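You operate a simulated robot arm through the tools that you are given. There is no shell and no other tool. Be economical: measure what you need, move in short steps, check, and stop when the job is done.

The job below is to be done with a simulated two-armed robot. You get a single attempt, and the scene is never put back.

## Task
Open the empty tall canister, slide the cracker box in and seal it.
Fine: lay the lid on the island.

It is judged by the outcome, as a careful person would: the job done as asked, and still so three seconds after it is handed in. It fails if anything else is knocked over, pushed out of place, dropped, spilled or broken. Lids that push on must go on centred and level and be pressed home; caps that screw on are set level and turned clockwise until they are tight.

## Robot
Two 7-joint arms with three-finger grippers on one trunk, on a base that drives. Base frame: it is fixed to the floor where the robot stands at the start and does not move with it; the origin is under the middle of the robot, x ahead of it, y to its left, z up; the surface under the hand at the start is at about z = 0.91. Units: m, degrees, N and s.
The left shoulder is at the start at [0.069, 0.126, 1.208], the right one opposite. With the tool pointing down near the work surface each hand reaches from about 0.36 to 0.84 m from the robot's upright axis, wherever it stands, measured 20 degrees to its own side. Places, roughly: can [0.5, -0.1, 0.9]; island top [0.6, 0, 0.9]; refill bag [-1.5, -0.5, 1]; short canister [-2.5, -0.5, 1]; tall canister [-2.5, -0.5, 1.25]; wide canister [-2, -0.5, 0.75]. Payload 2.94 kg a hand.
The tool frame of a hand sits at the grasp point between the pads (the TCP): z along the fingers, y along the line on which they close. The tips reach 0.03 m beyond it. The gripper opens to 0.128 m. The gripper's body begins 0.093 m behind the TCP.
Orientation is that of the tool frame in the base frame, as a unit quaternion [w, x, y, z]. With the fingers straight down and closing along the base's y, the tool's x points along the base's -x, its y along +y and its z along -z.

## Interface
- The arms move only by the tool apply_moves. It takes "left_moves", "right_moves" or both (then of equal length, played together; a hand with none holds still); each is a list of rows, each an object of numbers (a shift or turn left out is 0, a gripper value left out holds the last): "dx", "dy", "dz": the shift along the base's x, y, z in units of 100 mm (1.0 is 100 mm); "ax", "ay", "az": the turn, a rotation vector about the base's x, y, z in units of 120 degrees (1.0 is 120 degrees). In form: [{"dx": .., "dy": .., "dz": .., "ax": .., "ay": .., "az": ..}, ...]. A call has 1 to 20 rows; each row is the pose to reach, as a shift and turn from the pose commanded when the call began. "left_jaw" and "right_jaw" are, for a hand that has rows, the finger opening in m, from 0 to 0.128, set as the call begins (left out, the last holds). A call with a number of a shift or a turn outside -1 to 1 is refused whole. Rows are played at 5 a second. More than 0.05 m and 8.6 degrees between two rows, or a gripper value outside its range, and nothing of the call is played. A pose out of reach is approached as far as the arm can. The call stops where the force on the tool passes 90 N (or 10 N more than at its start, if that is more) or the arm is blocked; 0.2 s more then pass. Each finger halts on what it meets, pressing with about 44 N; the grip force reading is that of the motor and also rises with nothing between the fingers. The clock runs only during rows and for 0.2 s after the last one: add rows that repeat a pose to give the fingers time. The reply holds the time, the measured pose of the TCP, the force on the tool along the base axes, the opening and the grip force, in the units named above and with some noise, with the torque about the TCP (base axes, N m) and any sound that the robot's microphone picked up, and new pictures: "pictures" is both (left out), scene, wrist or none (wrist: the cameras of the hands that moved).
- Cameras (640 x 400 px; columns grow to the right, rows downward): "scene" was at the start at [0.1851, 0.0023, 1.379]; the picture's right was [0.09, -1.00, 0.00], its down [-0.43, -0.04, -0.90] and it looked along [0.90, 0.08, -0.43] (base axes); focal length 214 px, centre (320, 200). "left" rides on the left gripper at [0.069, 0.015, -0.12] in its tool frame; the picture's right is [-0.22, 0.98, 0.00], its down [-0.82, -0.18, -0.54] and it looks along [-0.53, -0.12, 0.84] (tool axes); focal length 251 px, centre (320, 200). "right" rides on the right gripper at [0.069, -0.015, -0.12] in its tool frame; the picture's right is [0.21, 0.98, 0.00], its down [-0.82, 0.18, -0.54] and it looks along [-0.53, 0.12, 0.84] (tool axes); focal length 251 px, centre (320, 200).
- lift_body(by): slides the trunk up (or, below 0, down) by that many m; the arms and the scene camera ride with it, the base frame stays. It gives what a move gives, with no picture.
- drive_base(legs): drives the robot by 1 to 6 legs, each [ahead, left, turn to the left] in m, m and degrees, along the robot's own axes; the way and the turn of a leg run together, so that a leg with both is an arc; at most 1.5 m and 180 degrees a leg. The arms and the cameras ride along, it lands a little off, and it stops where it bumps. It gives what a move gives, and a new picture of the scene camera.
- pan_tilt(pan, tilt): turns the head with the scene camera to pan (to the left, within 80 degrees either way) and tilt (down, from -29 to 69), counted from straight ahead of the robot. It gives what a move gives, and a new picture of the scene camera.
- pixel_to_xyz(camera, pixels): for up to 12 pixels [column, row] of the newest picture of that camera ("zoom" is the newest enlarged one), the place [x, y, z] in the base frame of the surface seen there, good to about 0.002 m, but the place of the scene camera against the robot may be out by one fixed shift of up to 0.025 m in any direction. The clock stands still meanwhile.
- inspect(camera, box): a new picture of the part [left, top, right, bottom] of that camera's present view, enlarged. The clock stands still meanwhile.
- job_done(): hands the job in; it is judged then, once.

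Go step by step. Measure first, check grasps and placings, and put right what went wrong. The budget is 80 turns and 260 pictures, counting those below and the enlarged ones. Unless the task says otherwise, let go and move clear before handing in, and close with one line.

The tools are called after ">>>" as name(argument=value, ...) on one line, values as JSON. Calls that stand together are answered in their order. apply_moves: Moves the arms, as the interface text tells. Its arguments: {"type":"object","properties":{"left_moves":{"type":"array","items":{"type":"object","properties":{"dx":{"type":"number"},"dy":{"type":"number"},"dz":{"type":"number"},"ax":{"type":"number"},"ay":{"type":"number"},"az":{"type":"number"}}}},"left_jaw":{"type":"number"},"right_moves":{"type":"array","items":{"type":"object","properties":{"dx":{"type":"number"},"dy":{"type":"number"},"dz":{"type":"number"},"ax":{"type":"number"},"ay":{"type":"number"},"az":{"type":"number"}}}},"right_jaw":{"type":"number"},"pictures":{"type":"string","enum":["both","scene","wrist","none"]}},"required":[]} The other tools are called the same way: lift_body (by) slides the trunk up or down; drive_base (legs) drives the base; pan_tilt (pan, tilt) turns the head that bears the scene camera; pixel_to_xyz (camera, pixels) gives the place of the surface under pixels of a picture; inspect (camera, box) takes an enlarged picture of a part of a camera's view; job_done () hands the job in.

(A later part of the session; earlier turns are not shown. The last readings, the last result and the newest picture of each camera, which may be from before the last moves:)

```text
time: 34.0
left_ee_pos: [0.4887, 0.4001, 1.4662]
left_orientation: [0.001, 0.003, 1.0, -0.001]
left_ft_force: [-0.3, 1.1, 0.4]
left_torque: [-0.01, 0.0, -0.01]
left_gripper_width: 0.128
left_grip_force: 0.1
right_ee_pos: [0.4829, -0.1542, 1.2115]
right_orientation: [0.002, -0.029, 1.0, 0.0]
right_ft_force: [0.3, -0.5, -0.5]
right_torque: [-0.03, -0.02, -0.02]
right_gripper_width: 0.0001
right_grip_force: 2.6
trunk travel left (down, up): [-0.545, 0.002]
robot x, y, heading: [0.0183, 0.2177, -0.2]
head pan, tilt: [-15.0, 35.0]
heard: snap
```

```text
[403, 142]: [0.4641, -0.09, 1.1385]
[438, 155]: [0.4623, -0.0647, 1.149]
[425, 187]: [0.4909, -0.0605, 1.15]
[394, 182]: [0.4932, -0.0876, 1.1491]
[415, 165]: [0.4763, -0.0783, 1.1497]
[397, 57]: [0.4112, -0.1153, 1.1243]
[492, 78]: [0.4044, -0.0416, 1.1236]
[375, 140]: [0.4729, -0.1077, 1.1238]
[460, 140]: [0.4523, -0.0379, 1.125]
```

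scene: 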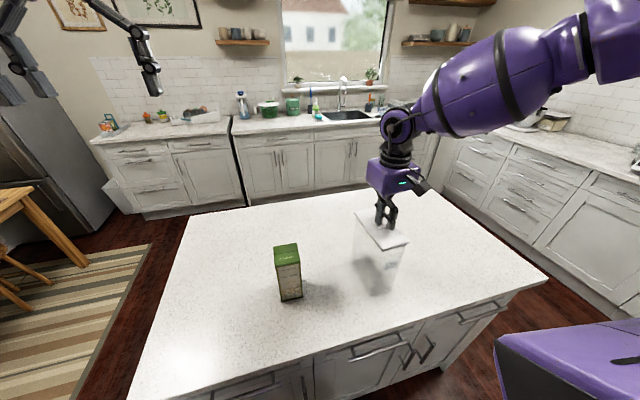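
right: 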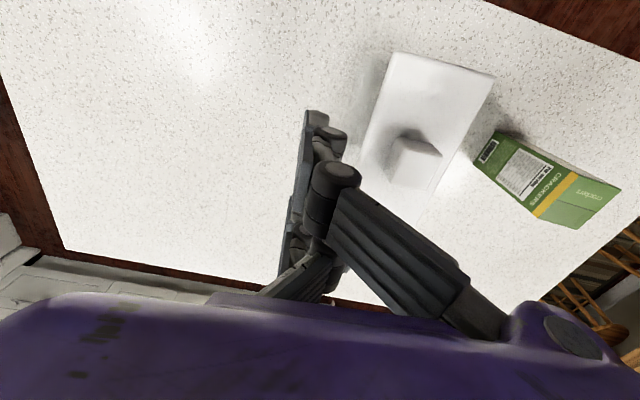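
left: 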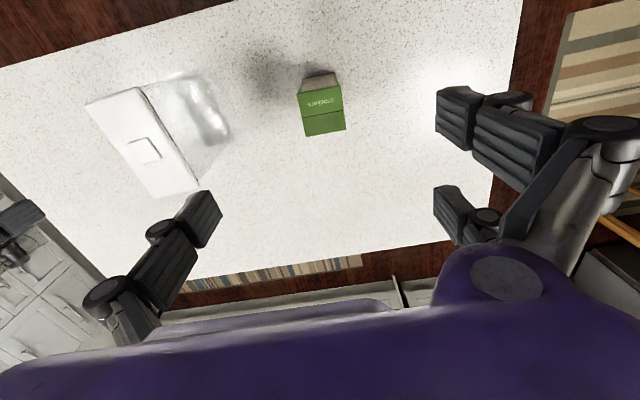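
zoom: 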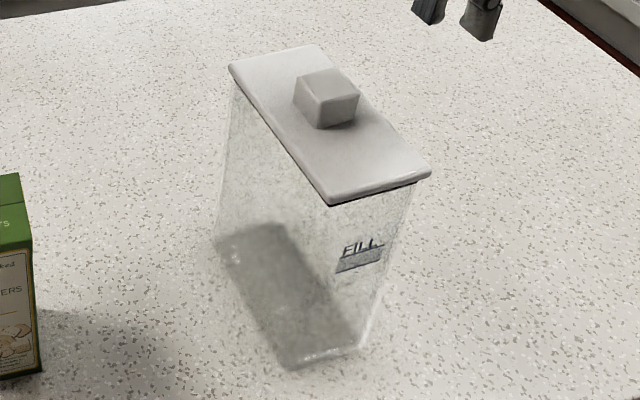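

Handle top is z≈1.150, centre ≈(0.479,-0.0755). I'll open the jaw, straddle the handle along y, and grip it.

>>> apply_moves(right_moves=[{"dx": -0.02, "dy": 0.4}, {"dx": -0.03, "dy": 0.79}, {"dx": -0.03, "dy": 0.79}, {"dx": -0.03, "dy": 0.79, "dz": -0.25}, {"dx": -0.03, "dy": 0.79, "dz": -0.45}, {"dx": -0.03, "dy": 0.79, "dz": -0.53}, {"dx": -0.03, "dy": 0.79, "dz": -0.53}], right_jaw=0.07, pictures="wrist")

```text
time: 35.6
left_ee_pos: [0.4885, 0.3991, 1.466]
left_orientation: [0.0, 0.003, 1.0, 0.0]
left_ft_force: [0.2, -0.3, 0.1]
left_torque: [0.02, 0.03, -0.01]
left_gripper_width: 0.1279
left_grip_force: 0.0
right_ee_pos: [0.4775, -0.0774, 1.16]
right_orientation: [0.003, -0.028, 1.0, 0.001]
right_ft_force: [-0.2, -0.3, -0.3]
right_torque: [-0.03, 0.01, -0.04]
right_gripper_width: 0.0701
right_grip_force: 0.1
trunk travel left (down, up): [-0.545, 0.002]
robot x, y, heading: [0.0202, 0.2199, -0.5]
head pan, tilt: [-15.0, 35.0]
```

right: 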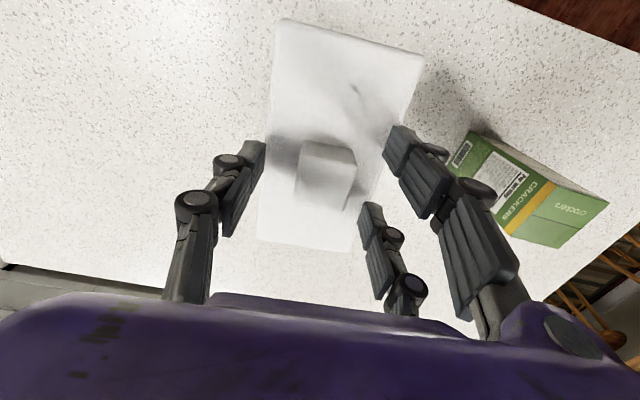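

The fingers straddle the handle nicely. I'll close.

>>> apply_moves(right_moves=[{"dx": 0.015, "dy": 0.015}, {"dx": 0.015, "dy": 0.015}, {"dx": 0.015, "dy": 0.015}], right_jaw=0.015, pictures="wrist")

```text
time: 36.4
left_ee_pos: [0.4883, 0.3988, 1.4645]
left_orientation: [0.001, 0.003, 1.0, -0.001]
left_ft_force: [0.2, -0.8, 0.3]
left_torque: [0.0, 0.03, 0.0]
left_gripper_width: 0.128
left_grip_force: 0.1
right_ee_pos: [0.4782, -0.0745, 1.1584]
right_orientation: [0.002, -0.029, 1.0, 0.001]
right_ft_force: [0.9, 0.5, 1.1]
right_torque: [-0.03, 0.0, 0.06]
right_gripper_width: 0.0328
right_grip_force: 44.3
trunk travel left (down, up): [-0.545, 0.002]
robot x, y, heading: [0.0189, 0.2193, -0.3]
head pan, tilt: [-15.0, 35.0]
```

right: 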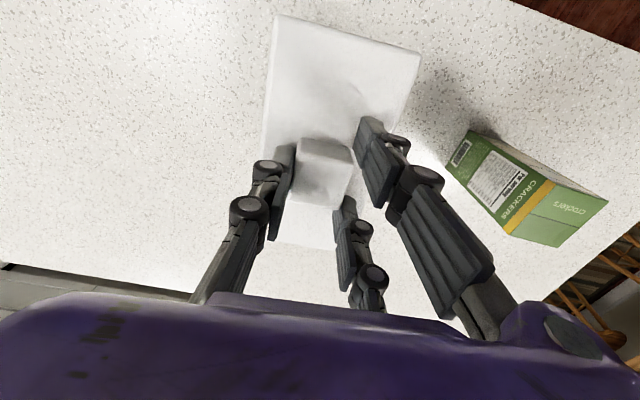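

Gripped at 33 mm, 44 N. Lifting straight up slowly.

>>> apply_moves(right_moves=[{"dz": 0.05}, {"dz": 0.1}, {"dz": 0.2}, {"dz": 0.35}, {"dz": 0.5}, {"dz": 0.7}, {"dz": 0.9}, {"dz": 0.9}])

```text
time: 38.2
left_ee_pos: [0.4881, 0.3998, 1.4642]
left_orientation: [0.0, 0.003, 1.0, 0.0]
left_ft_force: [0.7, -0.5, 0.5]
left_torque: [0.0, 0.0, -0.03]
left_gripper_width: 0.1281
left_grip_force: 0.0
right_ee_pos: [0.4804, -0.0732, 1.2498]
right_orientation: [0.002, -0.028, 1.0, 0.0]
right_ft_force: [-0.7, 0.3, -1.7]
right_torque: [-0.02, 0.03, 0.0]
right_gripper_width: 0.0325
right_grip_force: 43.9
trunk travel left (down, up): [-0.545, 0.002]
robot x, y, heading: [0.0186, 0.2213, -0.4]
head pan, tilt: [-15.0, 35.0]
```

scene: 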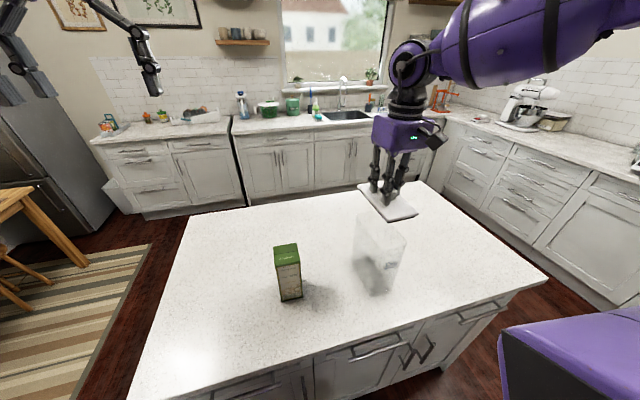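
right: 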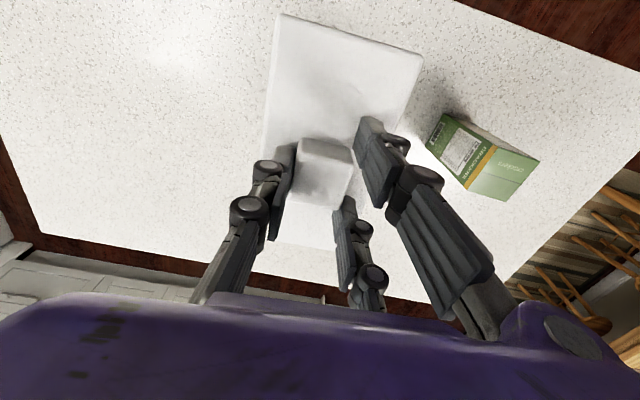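

The lid is off cleanly. I'll carry it right to y≈-0.26, clear of the canister, then lower.

>>> apply_moves(right_moves=[{"dz": 0.1, "dy": -0.3}, {"dz": 0.1, "dy": -0.7}, {"dz": 0.1, "dy": -1.0}], pictures="none")

>>> apply_moves(right_moves=[{"dy": -0.4}, {"dy": -0.9}, {"dy": -0.9, "dz": -0.4}, {"dy": -0.9, "dz": -0.8}, {"dy": -0.9, "dz": -1.0}, {"dy": -0.9, "dz": -1.0}], pictures="scene")

```text
time: 39.0
left_ee_pos: [0.4894, 0.3972, 1.4637]
left_orientation: [0.001, 0.004, 1.0, 0.0]
left_ft_force: [-0.5, -0.1, -0.5]
left_torque: [0.04, 0.01, -0.02]
left_gripper_width: 0.1281
left_grip_force: 0.0
right_ee_pos: [0.478, -0.1755, 1.2594]
right_orientation: [0.002, -0.029, 1.0, 0.002]
right_ft_force: [-0.1, 0.3, -1.2]
right_torque: [-0.02, 0.0, -0.02]
right_gripper_width: 0.0321
right_grip_force: 43.8
trunk travel left (down, up): [-0.545, 0.002]
robot x, y, heading: [0.0195, 0.2163, -0.6]
head pan, tilt: [-15.0, 35.0]
```

```text
time: 40.4
left_ee_pos: [0.4892, 0.4004, 1.4656]
left_orientation: [0.002, 0.004, 1.0, -0.001]
left_ft_force: [0.5, 0.2, 0.1]
left_torque: [-0.05, 0.01, -0.04]
left_gripper_width: 0.1281
left_grip_force: 0.1
right_ee_pos: [0.4767, -0.2567, 1.1598]
right_orientation: [0.003, -0.026, 1.0, -0.001]
right_ft_force: [-0.1, 0.4, -1.5]
right_torque: [0.0, 0.02, 0.0]
right_gripper_width: 0.0323
right_grip_force: 43.5
right hand out of reach, approached as far as the arm can: row 2, 3, 4, 5, 6
trunk travel left (down, up): [-0.545, 0.002]
robot x, y, heading: [0.0179, 0.2172, -0.5]
head pan, tilt: [-15.0, 35.0]
```

scene: 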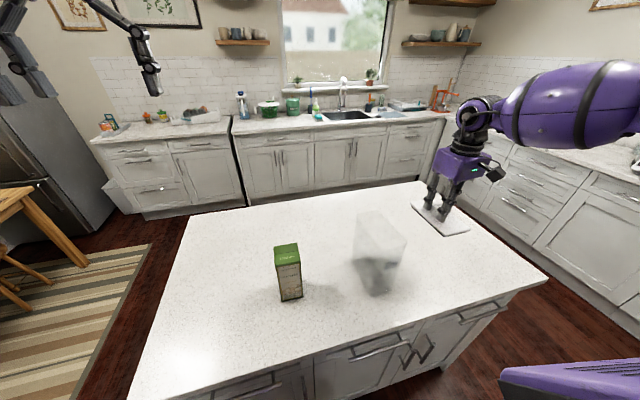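

It's only slightly at the limit. I'll lower it straight here, stepping y back a bit.

>>> apply_moves(right_moves=[{"dy": 0.1, "dz": -0.4}, {"dy": 0.15, "dz": -0.8}, {"dy": 0.15, "dz": -1.0}, {"dy": 0.15, "dz": -1.0}], pictures="none")

>>> apply_moves(right_moves=[{"dz": -0.3}, {"dz": -0.5}, {"dz": -0.6}, {"dz": -0.67}, {"dz": -0.72}], pictures="both")

```text
time: 41.4
left_ee_pos: [0.4885, 0.3993, 1.4662]
left_orientation: [0.001, 0.003, 1.0, -0.001]
left_ft_force: [0.4, -0.9, 0.1]
left_torque: [0.04, -0.02, 0.03]
left_gripper_width: 0.1277
left_grip_force: 0.1
right_ee_pos: [0.4738, -0.244, 1.0605]
right_orientation: [0.002, -0.027, 1.0, -0.001]
right_ft_force: [0.1, -0.4, -1.4]
right_torque: [0.03, 0.0, -0.02]
right_gripper_width: 0.0323
right_grip_force: 43.8
trunk travel left (down, up): [-0.545, 0.002]
robot x, y, heading: [0.017, 0.2179, -0.5]
head pan, tilt: [-15.0, 35.0]
```

```text
time: 42.6
left_ee_pos: [0.4884, 0.3985, 1.4653]
left_orientation: [0.0, 0.004, 1.0, 0.0]
left_ft_force: [1.1, 0.0, 0.0]
left_torque: [0.0, 0.01, 0.0]
left_gripper_width: 0.1279
left_grip_force: 0.1
right_ee_pos: [0.4609, -0.2296, 0.9972]
right_orientation: [0.004, -0.027, 1.0, -0.001]
right_ft_force: [0.3, 0.5, -2.1]
right_torque: [-0.02, 0.02, 0.03]
right_gripper_width: 0.0323
right_grip_force: 43.8
right hand out of reach, approached as far as the arm can: row 1, 2, 3, 4, 5
trunk travel left (down, up): [-0.545, 0.002]
robot x, y, heading: [0.0146, 0.2223, -0.2]
head pan, tilt: [-15.0, 35.0]
```

scene: 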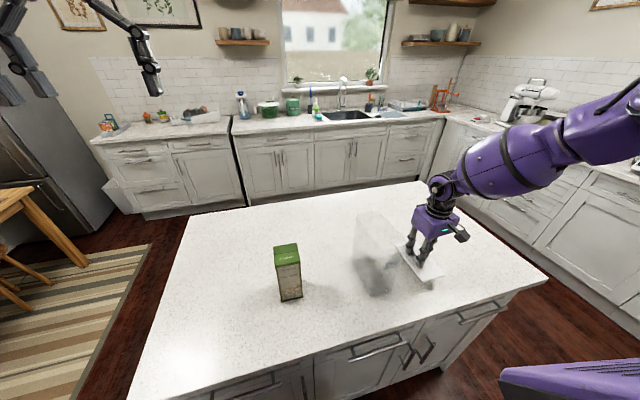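
right: 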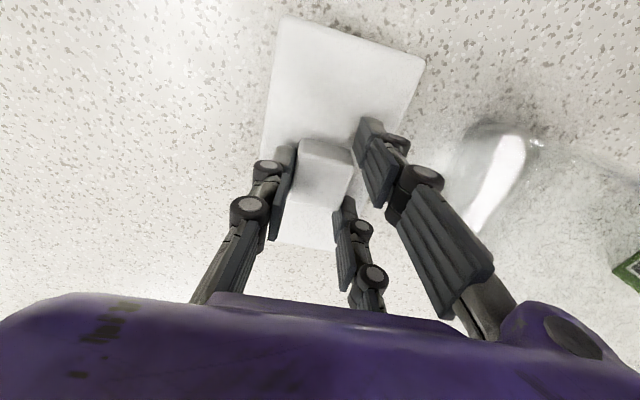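

The arm is limited this low with the trunk raised. I'll raise the hand, lower the trunk, then finish the placement.

>>> apply_moves(right_moves=[{"dz": 0.4}, {"dz": 0.8, "dy": -0.1}, {"dz": 1.0, "dy": -0.15}, {"dz": 1.0, "dy": -0.15}], pictures="none")

>>> lift_body(by=-0.09)

```text
time: 43.6
left_ee_pos: [0.4892, 0.4003, 1.4652]
left_orientation: [0.0, 0.004, 1.0, -0.001]
left_ft_force: [-0.7, 0.8, 0.8]
left_torque: [0.0, 0.0, 0.01]
left_gripper_width: 0.1278
left_grip_force: 0.1
right_ee_pos: [0.465, -0.2441, 1.0994]
right_orientation: [0.002, -0.027, 1.0, 0.001]
right_ft_force: [-0.7, -0.1, -0.9]
right_torque: [-0.03, 0.0, 0.03]
right_gripper_width: 0.0319
right_grip_force: 44.2
trunk travel left (down, up): [-0.545, 0.002]
robot x, y, heading: [0.0152, 0.2203, -0.4]
head pan, tilt: [-15.0, 35.0]
```

```text
time: 44.8
left_ee_pos: [0.4886, 0.3988, 1.3746]
left_orientation: [0.001, 0.004, 1.0, -0.001]
left_ft_force: [-0.7, 0.3, 0.5]
left_torque: [0.0, -0.03, 0.0]
left_gripper_width: 0.1277
left_grip_force: 0.0
right_ee_pos: [0.4635, -0.2443, 1.0084]
right_orientation: [0.003, -0.027, 1.0, 0.001]
right_ft_force: [-0.3, -0.3, -2.1]
right_torque: [0.01, 0.04, 0.0]
right_gripper_width: 0.0322
right_grip_force: 43.7
trunk travel left (down, up): [-0.455, 0.092]
robot x, y, heading: [0.0157, 0.2218, -0.5]
head pan, tilt: [-15.0, 35.0]
```

Now I'll lower the remaining distance until contact.

>>> apply_moves(right_moves=[{"dz": -0.1}, {"dz": -0.2}, {"dz": -0.27}, {"dz": -0.32}, {"dz": -0.36}, {"dz": -0.4}], pictures="both")

```text
time: 46.2
left_ee_pos: [0.489, 0.3983, 1.3753]
left_orientation: [0.0, 0.003, 1.0, -0.001]
left_ft_force: [-0.6, 0.0, -0.7]
left_torque: [-0.02, 0.01, 0.0]
left_gripper_width: 0.1281
left_grip_force: 0.0
right_ee_pos: [0.4629, -0.2427, 0.9683]
right_orientation: [0.003, -0.027, 1.0, 0.001]
right_ft_force: [0.2, 0.1, -0.6]
right_torque: [0.0, 0.01, 0.03]
right_gripper_width: 0.0321
right_grip_force: 44.0
trunk travel left (down, up): [-0.455, 0.092]
robot x, y, heading: [0.0177, 0.2158, -0.6]
head pan, tilt: [-15.0, 35.0]
```

scene: 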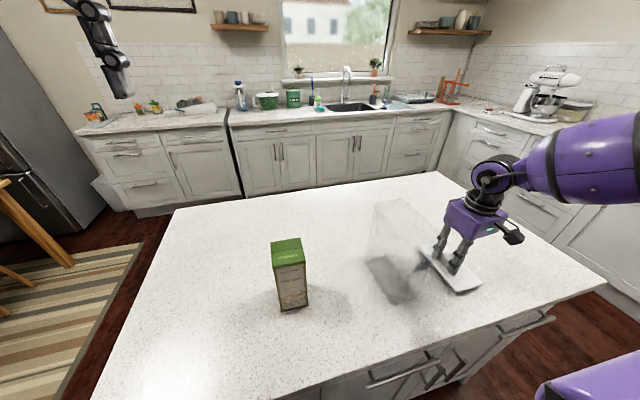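
right: 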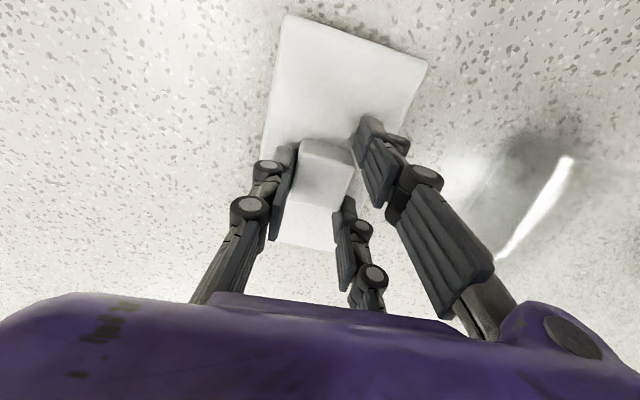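

Nearly down, with weight readings fading (−0.6 N). I'll keep lowering in 2 mm steps.

>>> apply_moves(right_moves=[{"dz": -0.02}, {"dz": -0.04}, {"dz": -0.06}], pictures="none")

```text
time: 47.0
left_ee_pos: [0.4884, 0.3992, 1.3748]
left_orientation: [0.001, 0.004, 1.0, -0.001]
left_ft_force: [0.4, 0.2, -0.2]
left_torque: [-0.04, 0.02, -0.01]
left_gripper_width: 0.1279
left_grip_force: 0.1
right_ee_pos: [0.4631, -0.2435, 0.9638]
right_orientation: [0.003, -0.029, 1.0, 0.001]
right_ft_force: [1.1, 1.2, 2.1]
right_torque: [-0.02, 0.1, -0.06]
right_gripper_width: 0.0321
right_grip_force: 43.9
trunk travel left (down, up): [-0.455, 0.092]
robot x, y, heading: [0.0182, 0.2204, -0.3]
head pan, tilt: [-15.0, 35.0]
```

Contact (+2 N). Releasing and rising.

>>> apply_moves(right_moves=[{}, {}, {"dz": 0.1}, {"dz": 0.4}, {"dz": 0.8}, {"dz": 1.0}, {"dz": 1.0}], right_jaw=0.07, pictures="both")

```text
time: 48.6
left_ee_pos: [0.4867, 0.3983, 1.3754]
left_orientation: [0.0, 0.003, 1.0, 0.0]
left_ft_force: [0.2, -0.3, -0.6]
left_torque: [0.06, 0.01, 0.01]
left_gripper_width: 0.1279
left_grip_force: 0.1
right_ee_pos: [0.4632, -0.2449, 1.0613]
right_orientation: [0.003, -0.028, 1.0, 0.0]
right_ft_force: [0.1, -0.9, -0.6]
right_torque: [0.03, 0.0, 0.02]
right_gripper_width: 0.07
right_grip_force: 0.1
trunk travel left (down, up): [-0.455, 0.092]
robot x, y, heading: [0.0197, 0.2241, -0.3]
head pan, tilt: [-15.0, 35.0]
```

scene: 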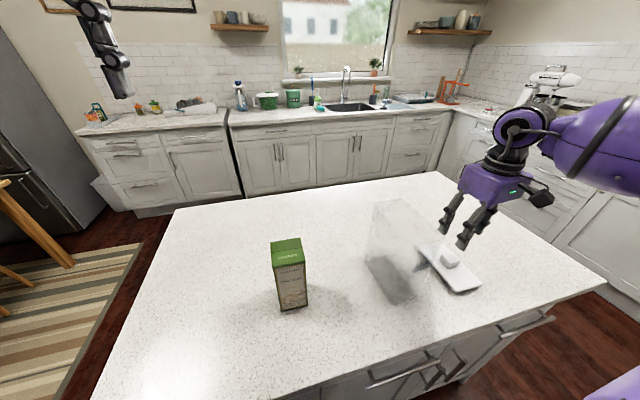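
right: 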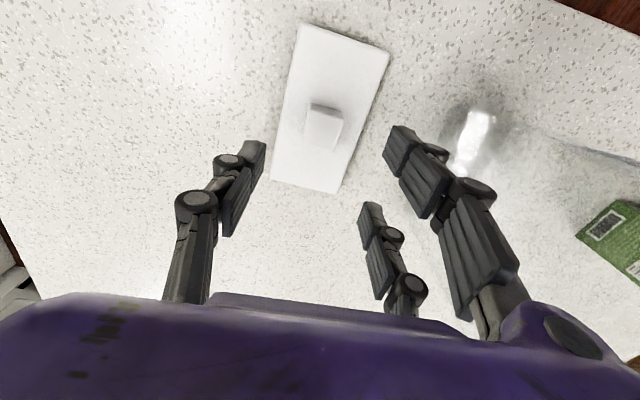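

The lid rests flat on the island with its handle up. Next is the box: I'll raise the right hand well clear, then strafe left so the box falls in the right arm's zone.

>>> apply_moves(right_moves=[{"dz": 0.4}, {"dz": 0.8}, {"dz": 1.0, "dy": 0.3}, {"dz": 1.0, "dy": 0.5}, {"dz": 1.0, "dy": 0.5}], pictures="none", right_jaw=0.1)

>>> lift_body(by=0.09)

>>> drive_base(legs=[[0.0, 0.21, 0]])

```text
time: 49.8
left_ee_pos: [0.4884, 0.3989, 1.3748]
left_orientation: [0.0, 0.003, 1.0, 0.0]
left_ft_force: [0.0, 0.8, -0.3]
left_torque: [0.05, 0.01, 0.03]
left_gripper_width: 0.1281
left_grip_force: 0.1
right_ee_pos: [0.4609, -0.1944, 1.1609]
right_orientation: [0.001, -0.029, 1.0, 0.002]
right_ft_force: [0.4, -0.6, 0.7]
right_torque: [-0.04, 0.02, 0.02]
right_gripper_width: 0.0999
right_grip_force: 0.1
trunk travel left (down, up): [-0.455, 0.092]
robot x, y, heading: [0.0197, 0.2203, -0.6]
head pan, tilt: [-15.0, 35.0]
```

```text
time: 51.1
left_ee_pos: [0.4908, 0.3983, 1.4626]
left_orientation: [-0.002, 0.003, 1.0, 0.0]
left_ft_force: [0.5, -0.1, -0.4]
left_torque: [-0.01, 0.0, 0.02]
left_gripper_width: 0.1277
left_grip_force: 0.1
right_ee_pos: [0.4641, -0.1941, 1.2502]
right_orientation: [0.001, -0.029, 1.0, 0.0]
right_ft_force: [0.3, 0.9, -0.4]
right_torque: [-0.01, 0.03, 0.05]
right_gripper_width: 0.1001
right_grip_force: 0.1
trunk travel left (down, up): [-0.545, 0.002]
robot x, y, heading: [0.0211, 0.2173, -0.4]
head pan, tilt: [-15.0, 35.0]
```

```text
time: 53.5
left_ee_pos: [0.4889, 0.6037, 1.4645]
left_orientation: [0.0, 0.0, 1.0, 0.0]
left_ft_force: [0.0, -0.3, 0.1]
left_torque: [-0.01, 0.0, 0.02]
left_gripper_width: 0.128
left_grip_force: 0.0
right_ee_pos: [0.4652, 0.0112, 1.2511]
right_orientation: [0.002, -0.031, 1.0, 0.0]
right_ft_force: [0.6, 0.3, -0.2]
right_torque: [-0.01, 0.0, 0.0]
right_gripper_width: 0.0997
right_grip_force: 0.0
trunk travel left (down, up): [-0.545, 0.002]
robot x, y, heading: [0.0182, 0.4216, -0.0]
head pan, tilt: [-15.0, 35.0]
```

scene: 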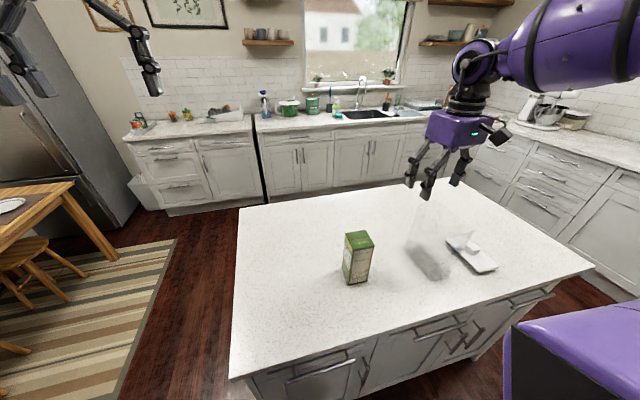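

I'll rotate the hand about −90° so it closes along x (the canister's long axis), and see whether the wrist allows it.

>>> apply_moves(right_moves=[{"az": -0.066}, {"az": -0.132}, {"az": -0.198}, {"az": -0.264}, {"az": -0.33}, {"az": -0.396}, {"az": -0.462}, {"az": -0.528}, {"az": -0.594}, {"az": -0.66}, {"az": -0.726}, {"az": -0.79}, {"az": -0.79}], pictures="both")

```text
time: 56.3
left_ee_pos: [0.4888, 0.6046, 1.465]
left_orientation: [0.001, 0.0, 1.0, 0.0]
left_ft_force: [0.3, 0.4, 1.4]
left_torque: [0.0, 0.02, 0.0]
left_gripper_width: 0.1283
left_grip_force: 0.0
right_ee_pos: [0.4651, 0.0119, 1.2514]
right_orientation: [0.002, 0.714, 0.7, -0.001]
right_ft_force: [-0.1, 0.5, -0.6]
right_torque: [0.01, -0.02, 0.0]
right_gripper_width: 0.1001
right_grip_force: 0.0
trunk travel left (down, up): [-0.545, 0.002]
robot x, y, heading: [0.0207, 0.4217, -0.0]
head pan, tilt: [-15.0, 35.0]
```

scene: 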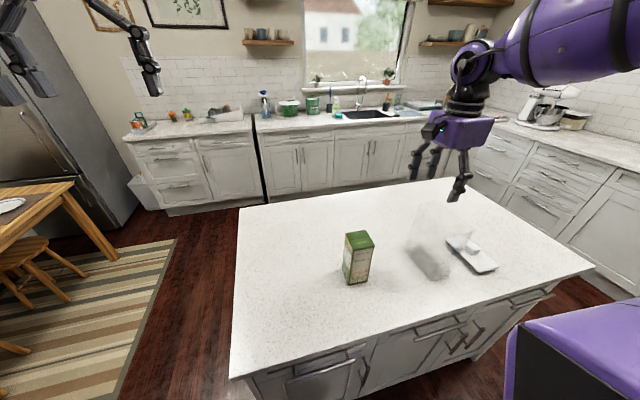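
right: 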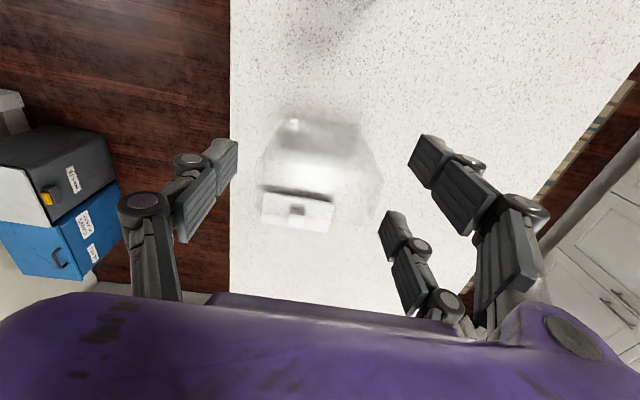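

The rotation works. I'll zoom in on the open canister from here to find its rim.

>>> inspect(camera="right", box=[230, 90, 400, 250])

>>> pixel_to_xyz(camera="right", pixels=[[287, 122], [354, 124], [265, 170], [372, 170], [258, 160], [380, 185], [320, 160], [310, 140]])

```text
2.50 times, centred on (315, 170) of right
```

zoom: 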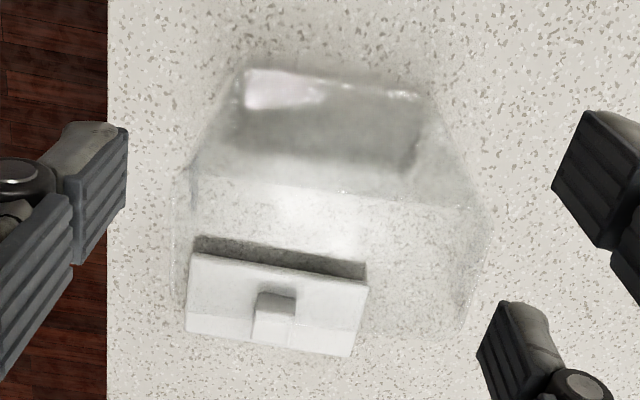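

```text
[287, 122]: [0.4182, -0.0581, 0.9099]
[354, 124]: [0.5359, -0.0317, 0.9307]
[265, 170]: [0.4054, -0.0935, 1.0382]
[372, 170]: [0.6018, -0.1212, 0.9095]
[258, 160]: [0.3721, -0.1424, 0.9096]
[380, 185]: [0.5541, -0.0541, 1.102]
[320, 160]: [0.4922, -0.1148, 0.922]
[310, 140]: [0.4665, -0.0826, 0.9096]
```

I'll move the hand beyond the box (y≈0.27) at height so the camera looks back at it, and measure it accurately.

>>> apply_moves(right_moves=[{"dy": 0.4, "dx": 0.1}, {"dy": 0.8, "dx": 0.2}, {"dy": 1.0, "dx": 0.28}], pictures="none")

>>> apply_moves(right_moves=[{"dy": 0.4}, {"dy": 0.8}, {"dy": 1.0}, {"dy": 1.0}], pictures="wrist")

```text
time: 57.1
left_ee_pos: [0.4873, 0.6038, 1.4644]
left_orientation: [0.001, 0.0, 1.0, 0.0]
left_ft_force: [0.6, 1.0, -0.9]
left_torque: [0.01, 0.04, -0.04]
left_gripper_width: 0.1278
left_grip_force: 0.0
right_ee_pos: [0.4949, 0.1125, 1.2509]
right_orientation: [0.002, 0.715, 0.699, 0.0]
right_ft_force: [0.3, -0.3, -0.5]
right_torque: [0.0, 0.01, 0.0]
right_gripper_width: 0.0999
right_grip_force: 0.0
trunk travel left (down, up): [-0.545, 0.002]
robot x, y, heading: [0.0194, 0.4219, 0.1]
head pan, tilt: [-15.0, 35.0]
```

```text
time: 58.1
left_ee_pos: [0.4869, 0.6049, 1.4653]
left_orientation: [0.0, 0.0, 1.0, -0.001]
left_ft_force: [0.7, 0.5, -0.1]
left_torque: [0.02, -0.03, -0.04]
left_gripper_width: 0.1281
left_grip_force: 0.0
right_ee_pos: [0.4919, 0.2094, 1.2505]
right_orientation: [0.002, 0.715, 0.699, -0.001]
right_ft_force: [-0.3, -0.3, 0.5]
right_torque: [-0.01, -0.01, -0.03]
right_gripper_width: 0.1
right_grip_force: 0.1
trunk travel left (down, up): [-0.545, 0.002]
robot x, y, heading: [0.0167, 0.422, 0.1]
head pan, tilt: [-15.0, 35.0]
```

right: 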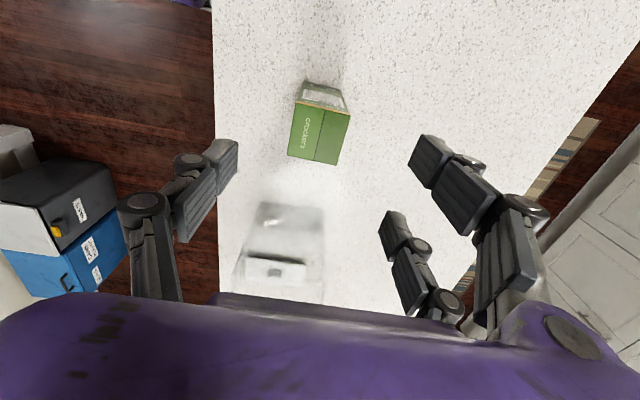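

The box and the canister are both visible. Measuring the box's top corners in a zoom.

>>> inspect(camera="right", box=[270, 70, 370, 180])

>>> pixel_to_xyz(camera="right", pixels=[[298, 105], [350, 113], [337, 163], [289, 153], [320, 135], [324, 106], [293, 130], [342, 140], [312, 158]])

>>> inspect(camera="right", box=[210, 190, 350, 310])

```text
3.64 times, centred on (320, 125) of right
```

zoom: 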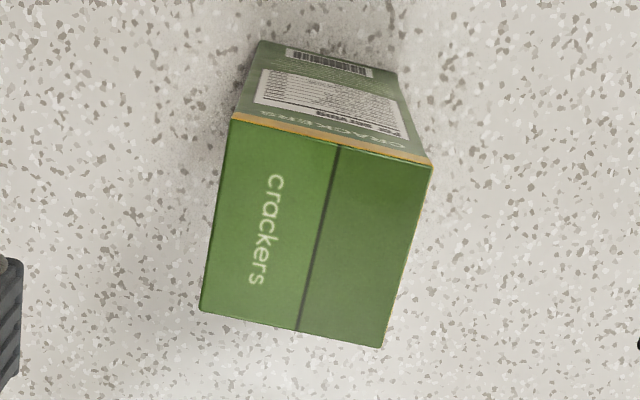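

```text
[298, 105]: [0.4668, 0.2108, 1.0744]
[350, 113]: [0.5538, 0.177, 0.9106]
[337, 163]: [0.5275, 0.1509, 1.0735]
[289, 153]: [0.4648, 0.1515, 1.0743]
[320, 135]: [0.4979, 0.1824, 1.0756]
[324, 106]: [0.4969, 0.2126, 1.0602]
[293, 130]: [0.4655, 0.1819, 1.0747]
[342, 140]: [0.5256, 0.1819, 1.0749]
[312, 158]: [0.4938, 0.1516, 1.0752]
```

```text
3.33 times, centred on (280, 250) of right
```

zoom: 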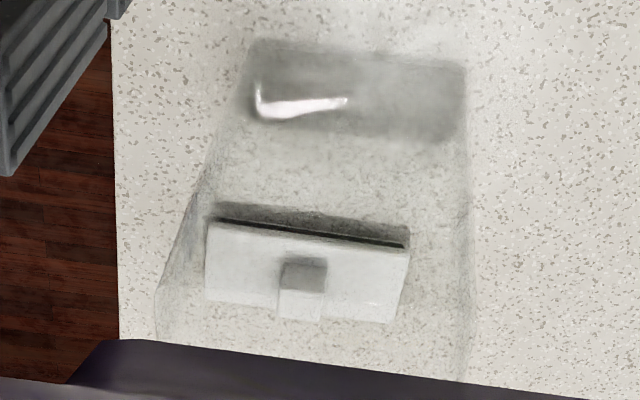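

Box: centre about (0.495,0.182), ~61 mm square, top z 1.075, near-zero yaw. I'll position above it with a little more height, then use the trunk for vertical motion.

>>> apply_moves(right_moves=[{"dy": -0.28, "dx": 0.02, "dz": 0.1}, {"dy": -0.28, "dx": 0.02, "dz": 0.3}, {"dy": -0.28, "dx": 0.02, "dz": 0.4}, {"dy": -0.28, "dx": 0.02, "dz": 0.4}], pictures="none")

>>> lift_body(by=-0.15)

>>> pan_tilt(pan=-10, tilt=40)

>>> inspect(camera="right", box=[0, 0, 640, 400])

```text
time: 59.1
left_ee_pos: [0.4882, 0.6044, 1.4646]
left_orientation: [0.001, 0.0, 1.0, 0.0]
left_ft_force: [0.0, -0.3, 0.2]
left_torque: [0.03, 0.03, -0.01]
left_gripper_width: 0.128
left_grip_force: 0.0
right_ee_pos: [0.4957, 0.1812, 1.291]
right_orientation: [0.001, 0.714, 0.701, -0.001]
right_ft_force: [0.1, 0.3, -0.6]
right_torque: [0.01, 0.0, -0.01]
right_gripper_width: 0.1002
right_grip_force: 0.0
trunk travel left (down, up): [-0.545, 0.002]
robot x, y, heading: [0.0168, 0.423, -0.1]
head pan, tilt: [-15.0, 35.0]
```

```text
time: 60.8
left_ee_pos: [0.4878, 0.603, 1.3151]
left_orientation: [0.0, 0.0, 1.0, 0.0]
left_ft_force: [0.5, -0.8, 0.6]
left_torque: [-0.01, -0.01, -0.01]
left_gripper_width: 0.128
left_grip_force: 0.1
right_ee_pos: [0.4958, 0.1846, 1.1412]
right_orientation: [0.002, 0.714, 0.701, 0.0]
right_ft_force: [-0.6, -0.6, 0.1]
right_torque: [0.02, -0.02, -0.02]
right_gripper_width: 0.0999
right_grip_force: 0.0
trunk travel left (down, up): [-0.395, 0.152]
robot x, y, heading: [0.0211, 0.4211, -0.1]
head pan, tilt: [-15.0, 35.0]
```

```text
time: 61.5
left_ee_pos: [0.4876, 0.6042, 1.3161]
left_orientation: [0.001, 0.001, 1.0, -0.001]
left_ft_force: [0.9, -0.4, -0.4]
left_torque: [0.03, -0.01, 0.02]
left_gripper_width: 0.1279
left_grip_force: 0.1
right_ee_pos: [0.4955, 0.1825, 1.1424]
right_orientation: [0.002, 0.713, 0.701, 0.0]
right_ft_force: [-0.1, 0.0, 0.3]
right_torque: [0.02, -0.01, 0.02]
right_gripper_width: 0.0997
right_grip_force: 0.1
trunk travel left (down, up): [-0.395, 0.152]
robot x, y, heading: [0.017, 0.4203, -0.2]
head pan, tilt: [-10.0, 40.0]
```

scene: 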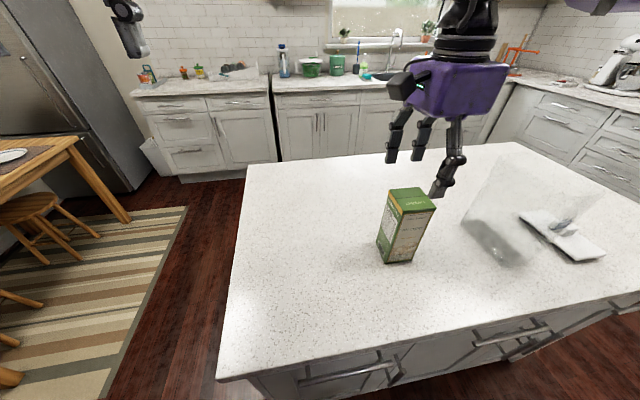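

```text
1.00 times, centred on (320, 200) of right (not enlarged: the box is as wide or as high as the picture)
```

zoom: 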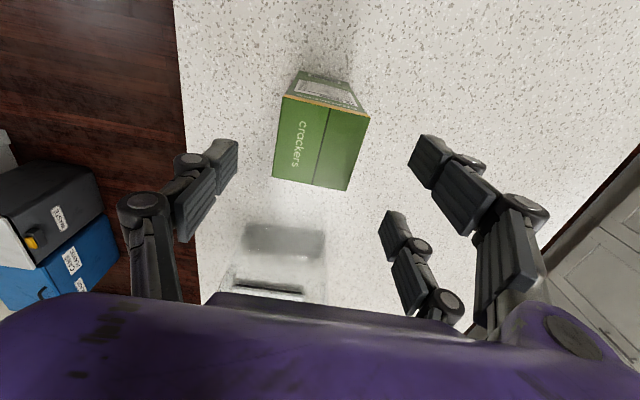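

>>> pixel_to_xyz(camera="right", pixels=[[285, 96], [366, 117], [347, 188], [275, 177], [326, 108], [312, 182], [280, 140], [357, 150]])

```text
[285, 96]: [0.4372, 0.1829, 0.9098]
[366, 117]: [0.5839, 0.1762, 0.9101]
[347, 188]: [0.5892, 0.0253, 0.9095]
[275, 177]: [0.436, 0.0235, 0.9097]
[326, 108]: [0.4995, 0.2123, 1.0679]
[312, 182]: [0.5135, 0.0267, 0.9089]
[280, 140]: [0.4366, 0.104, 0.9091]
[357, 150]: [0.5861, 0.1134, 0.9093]
```

>>> pixel_to_xyz(camera="zoom", pixels=[[285, 97], [366, 118], [347, 188], [275, 177], [326, 110], [312, 182], [280, 140], [356, 150], [320, 145]])

```text
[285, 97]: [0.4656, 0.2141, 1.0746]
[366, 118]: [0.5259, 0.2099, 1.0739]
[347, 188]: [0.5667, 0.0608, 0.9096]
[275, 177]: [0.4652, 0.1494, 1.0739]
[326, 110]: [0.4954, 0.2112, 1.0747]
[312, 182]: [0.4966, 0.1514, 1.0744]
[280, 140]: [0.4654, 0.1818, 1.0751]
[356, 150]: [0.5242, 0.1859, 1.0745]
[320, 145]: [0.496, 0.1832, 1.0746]
```

Box centre (0.4955,0.182) matches the TCP. Lowering 0.09 more and gripping.

>>> lift_body(by=-0.09)

>>> apply_moves(right_moves=[{}, {}, {}, {}], right_jaw=0.05, pictures="both")

```text
time: 62.7
left_ee_pos: [0.4877, 0.6055, 1.2253]
left_orientation: [0.002, -0.001, 1.0, -0.001]
left_ft_force: [0.4, -0.3, -0.1]
left_torque: [0.0, 0.01, 0.0]
left_gripper_width: 0.1278
left_grip_force: 0.0
right_ee_pos: [0.4963, 0.1829, 1.0516]
right_orientation: [0.001, 0.714, 0.7, -0.001]
right_ft_force: [0.0, -0.2, 1.1]
right_torque: [-0.01, -0.05, 0.02]
right_gripper_width: 0.0998
right_grip_force: 0.0
trunk travel left (down, up): [-0.305, 0.242]
robot x, y, heading: [0.0162, 0.4218, -0.0]
head pan, tilt: [-10.0, 40.0]
```

```text
time: 63.7
left_ee_pos: [0.4869, 0.6045, 1.2263]
left_orientation: [0.001, 0.0, 1.0, -0.001]
left_ft_force: [0.4, 0.4, -0.9]
left_torque: [0.02, -0.02, 0.04]
left_gripper_width: 0.1279
left_grip_force: 0.1
right_ee_pos: [0.4953, 0.1836, 1.0517]
right_orientation: [0.002, 0.714, 0.7, -0.001]
right_ft_force: [-0.7, -0.3, 0.9]
right_torque: [-0.06, -0.03, -0.03]
right_gripper_width: 0.0654
right_grip_force: 43.9
trunk travel left (down, up): [-0.305, 0.242]
robot x, y, heading: [0.0187, 0.4248, -0.1]
head pan, tilt: [-10.0, 40.0]
```

scene: 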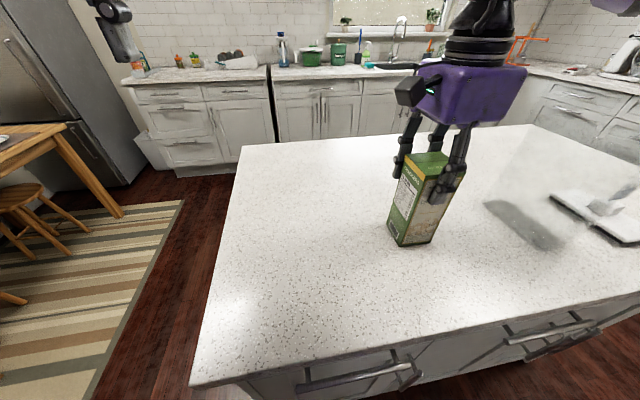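
right: 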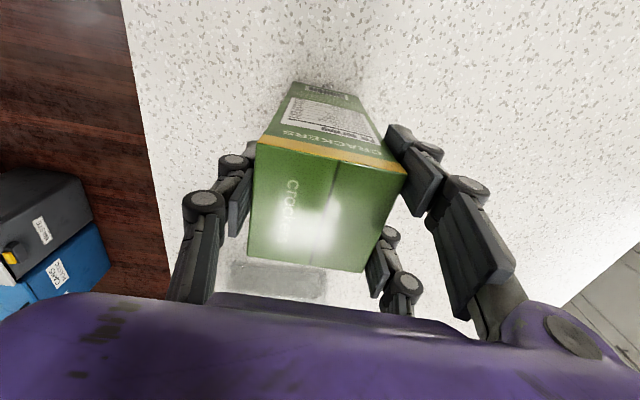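

Gripped (65 mm, 44 N). Raising the trunk 0.24 m.

>>> lift_body(by=0.24)

>>> pan_tilt(pan=-20, tilt=35)

>>> inspect(camera="right", box=[0, 0, 640, 400])

```text
time: 66.2
left_ee_pos: [0.4892, 0.6051, 1.4632]
left_orientation: [-0.001, 0.001, 1.0, 0.0]
left_ft_force: [0.2, 0.4, -0.3]
left_torque: [0.04, 0.01, -0.03]
left_gripper_width: 0.128
left_grip_force: 0.1
right_ee_pos: [0.4972, 0.1836, 1.2906]
right_orientation: [0.001, 0.714, 0.7, -0.002]
right_ft_force: [0.3, -0.4, -3.1]
right_torque: [0.04, 0.02, -0.01]
right_gripper_width: 0.0654
right_grip_force: 44.0
trunk travel left (down, up): [-0.545, 0.002]
robot x, y, heading: [0.0164, 0.425, -0.3]
head pan, tilt: [-10.0, 40.0]
```

```text
time: 67.0
left_ee_pos: [0.4886, 0.6046, 1.466]
left_orientation: [0.0, 0.0, 1.0, 0.0]
left_ft_force: [0.1, 0.0, -0.8]
left_torque: [0.0, 0.0, 0.07]
left_gripper_width: 0.1281
left_grip_force: 0.1
right_ee_pos: [0.4967, 0.183, 1.2914]
right_orientation: [0.002, 0.714, 0.7, -0.001]
right_ft_force: [0.2, 0.0, -2.7]
right_torque: [0.02, -0.04, 0.0]
right_gripper_width: 0.0654
right_grip_force: 44.1
trunk travel left (down, up): [-0.545, 0.002]
robot x, y, heading: [0.0191, 0.4223, -0.2]
head pan, tilt: [-20.0, 35.0]
```

scene: 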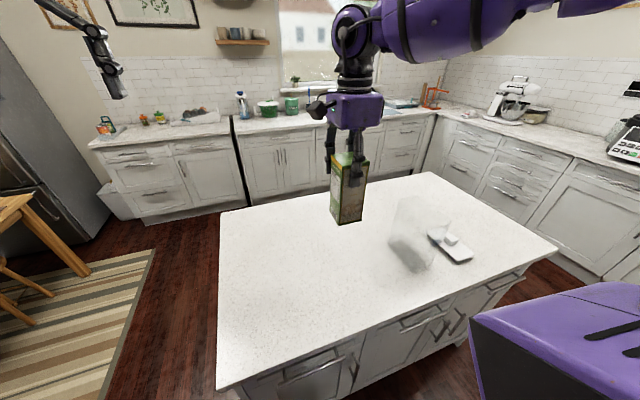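

```text
1.00 times, centred on (320, 200) of right (not enlarged: the box is as wide or as high as the picture)
```

zoom: 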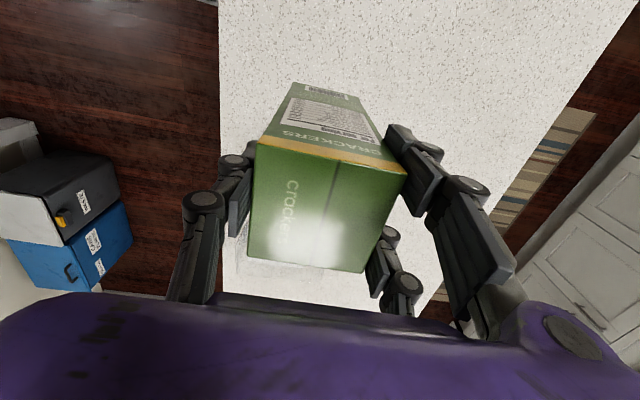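

>>> pixel_to_xyz(camera="zoom", pixels=[[262, 145], [335, 158], [400, 173], [250, 253], [305, 265], [358, 269], [254, 200], [378, 220], [345, 89], [298, 86]])

```text
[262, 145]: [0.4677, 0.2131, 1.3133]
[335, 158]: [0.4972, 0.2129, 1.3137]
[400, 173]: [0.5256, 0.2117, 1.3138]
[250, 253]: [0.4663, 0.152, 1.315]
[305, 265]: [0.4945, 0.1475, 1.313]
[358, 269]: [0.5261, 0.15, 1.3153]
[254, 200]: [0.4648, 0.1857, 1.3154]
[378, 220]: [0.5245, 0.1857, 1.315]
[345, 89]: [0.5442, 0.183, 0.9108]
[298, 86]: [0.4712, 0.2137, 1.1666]
```

The box sits nearly centred on the TCP, bottom at z≈1.15, above the rim. Driving right 0.25 m to bring it over the canister.

>>> drive_base(legs=[[0.0, -0.2, 0]])

>>> inspect(camera="scene", box=[250, 80, 500, 300])

```text
time: 69.3
left_ee_pos: [0.4874, 0.4076, 1.466]
left_orientation: [0.0, -0.001, 1.0, -0.002]
left_ft_force: [0.7, 0.4, -0.3]
left_torque: [-0.02, 0.03, 0.01]
left_gripper_width: 0.1279
left_grip_force: 0.0
right_ee_pos: [0.4968, -0.015, 1.2912]
right_orientation: [0.002, 0.714, 0.701, -0.001]
right_ft_force: [0.0, -0.2, -3.2]
right_torque: [0.0, -0.06, -0.03]
right_gripper_width: 0.0651
right_grip_force: 43.9
trunk travel left (down, up): [-0.545, 0.002]
robot x, y, heading: [0.0195, 0.226, 0.1]
head pan, tilt: [-20.0, 35.0]
```

scene: 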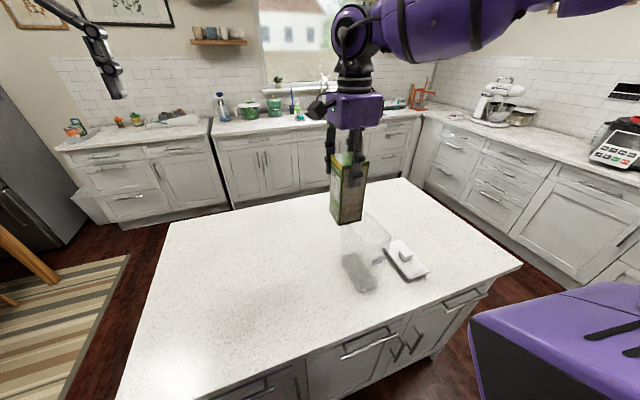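

```text
1.82 times, centred on (375, 190) of scene
```

zoom: 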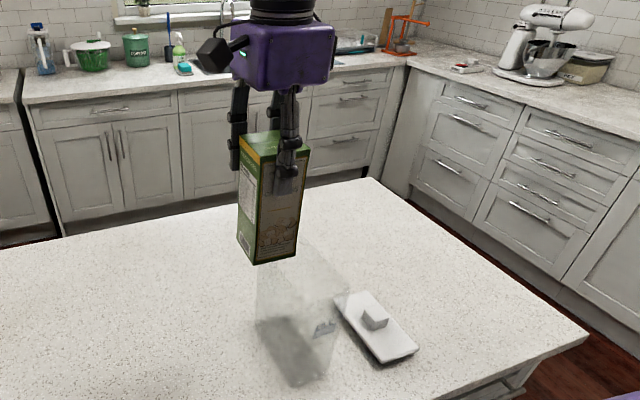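

Now the fine alignment: TCP target (0.480,-0.0723), yaw +5.4°.

>>> apply_moves(right_moves=[{"dy": -0.3, "dx": -0.08, "az": 0.022}, {"dy": -0.573, "dx": -0.168, "az": 0.045}, {"dy": -0.573, "dx": -0.168, "az": 0.045}, {"dy": -0.573, "dx": -0.168, "az": 0.045}], pictures="both")

>>> inspect(camera="right", box=[220, 40, 440, 200])

>>> inspect(camera="scene", box=[310, 160, 430, 300])

```text
time: 70.3
left_ee_pos: [0.4879, 0.4069, 1.4641]
left_orientation: [0.001, -0.001, 1.0, -0.001]
left_ft_force: [0.4, -0.2, 0.3]
left_torque: [-0.03, 0.01, 0.02]
left_gripper_width: 0.128
left_grip_force: 0.2
right_ee_pos: [0.4786, -0.0726, 1.2937]
right_orientation: [0.002, 0.679, 0.734, -0.001]
right_ft_force: [-0.7, -0.2, -2.7]
right_torque: [0.01, 0.01, 0.01]
right_gripper_width: 0.0652
right_grip_force: 43.5
trunk travel left (down, up): [-0.545, 0.002]
robot x, y, heading: [0.0217, 0.2248, 0.0]
head pan, tilt: [-20.0, 35.0]
```

scene: 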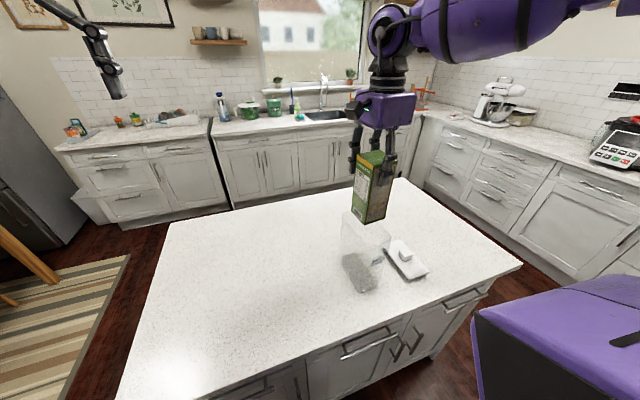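
right: 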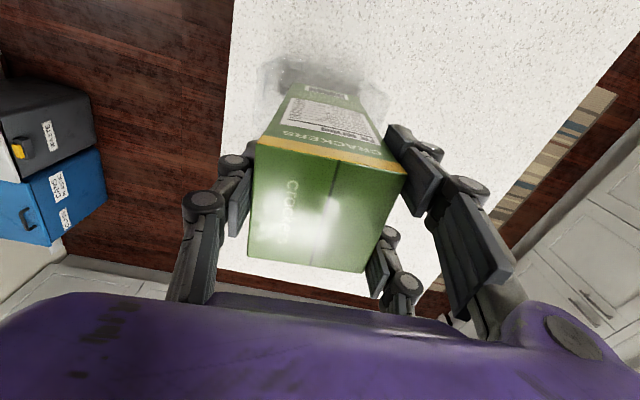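

```text
2.50 times, centred on (330, 120) of right
```

zoom: 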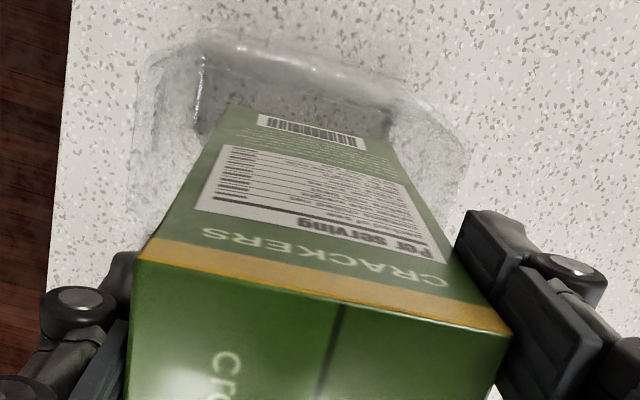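

```text
2.86 times, centred on (370, 230) of scene
```

zoom: 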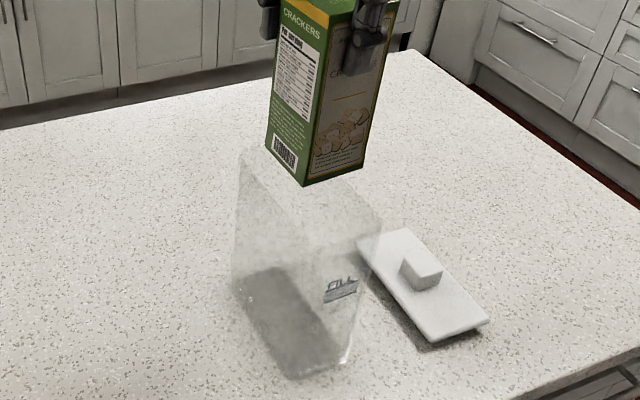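

The geometry looks right: box bottom edge runs parallel to the rim. I'll probe rim points to confirm.

>>> inspect(camera="right", box=[250, 45, 400, 135])

>>> pixel_to_xyz(camera="zoom", pixels=[[40, 100], [60, 60], [100, 62], [140, 55], [300, 85], [420, 120], [470, 130], [560, 200], [590, 225], [580, 270], [220, 160], [450, 220]])

```text
4.27 times, centred on (325, 90) of right
```

zoom: 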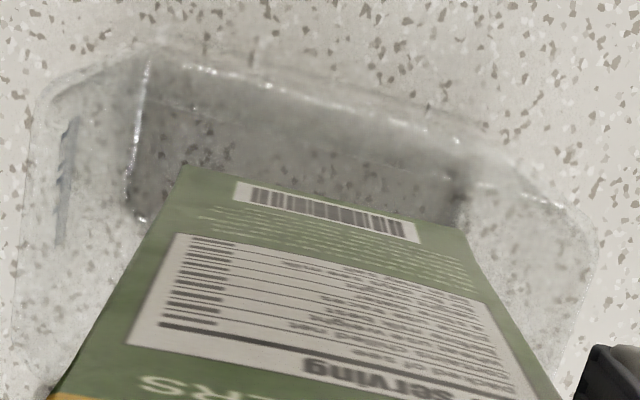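

```text
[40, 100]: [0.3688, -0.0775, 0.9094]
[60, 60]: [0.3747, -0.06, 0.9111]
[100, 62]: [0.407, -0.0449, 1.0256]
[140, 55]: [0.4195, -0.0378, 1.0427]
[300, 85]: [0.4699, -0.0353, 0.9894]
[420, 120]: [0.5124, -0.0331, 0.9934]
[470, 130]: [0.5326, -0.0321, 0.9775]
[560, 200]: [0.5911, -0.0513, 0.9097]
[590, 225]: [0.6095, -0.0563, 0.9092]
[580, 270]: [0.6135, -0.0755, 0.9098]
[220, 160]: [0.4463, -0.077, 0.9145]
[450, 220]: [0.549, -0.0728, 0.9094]
```

>>> pixel_to_xyz(camera="zoom", pixels=[[200, 180], [330, 205], [445, 230], [250, 70], [200, 62], [350, 100], [400, 112], [150, 60], [135, 120], [130, 200], [470, 185], [540, 195]])

```text
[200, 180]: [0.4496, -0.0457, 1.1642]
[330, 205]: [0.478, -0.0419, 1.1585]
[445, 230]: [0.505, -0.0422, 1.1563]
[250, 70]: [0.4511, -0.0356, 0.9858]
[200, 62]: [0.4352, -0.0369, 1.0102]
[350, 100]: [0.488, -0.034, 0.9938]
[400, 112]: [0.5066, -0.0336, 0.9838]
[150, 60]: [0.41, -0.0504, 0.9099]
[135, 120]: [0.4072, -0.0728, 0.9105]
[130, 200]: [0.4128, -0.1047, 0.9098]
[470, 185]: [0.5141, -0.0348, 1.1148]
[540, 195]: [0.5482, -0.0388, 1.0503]
```

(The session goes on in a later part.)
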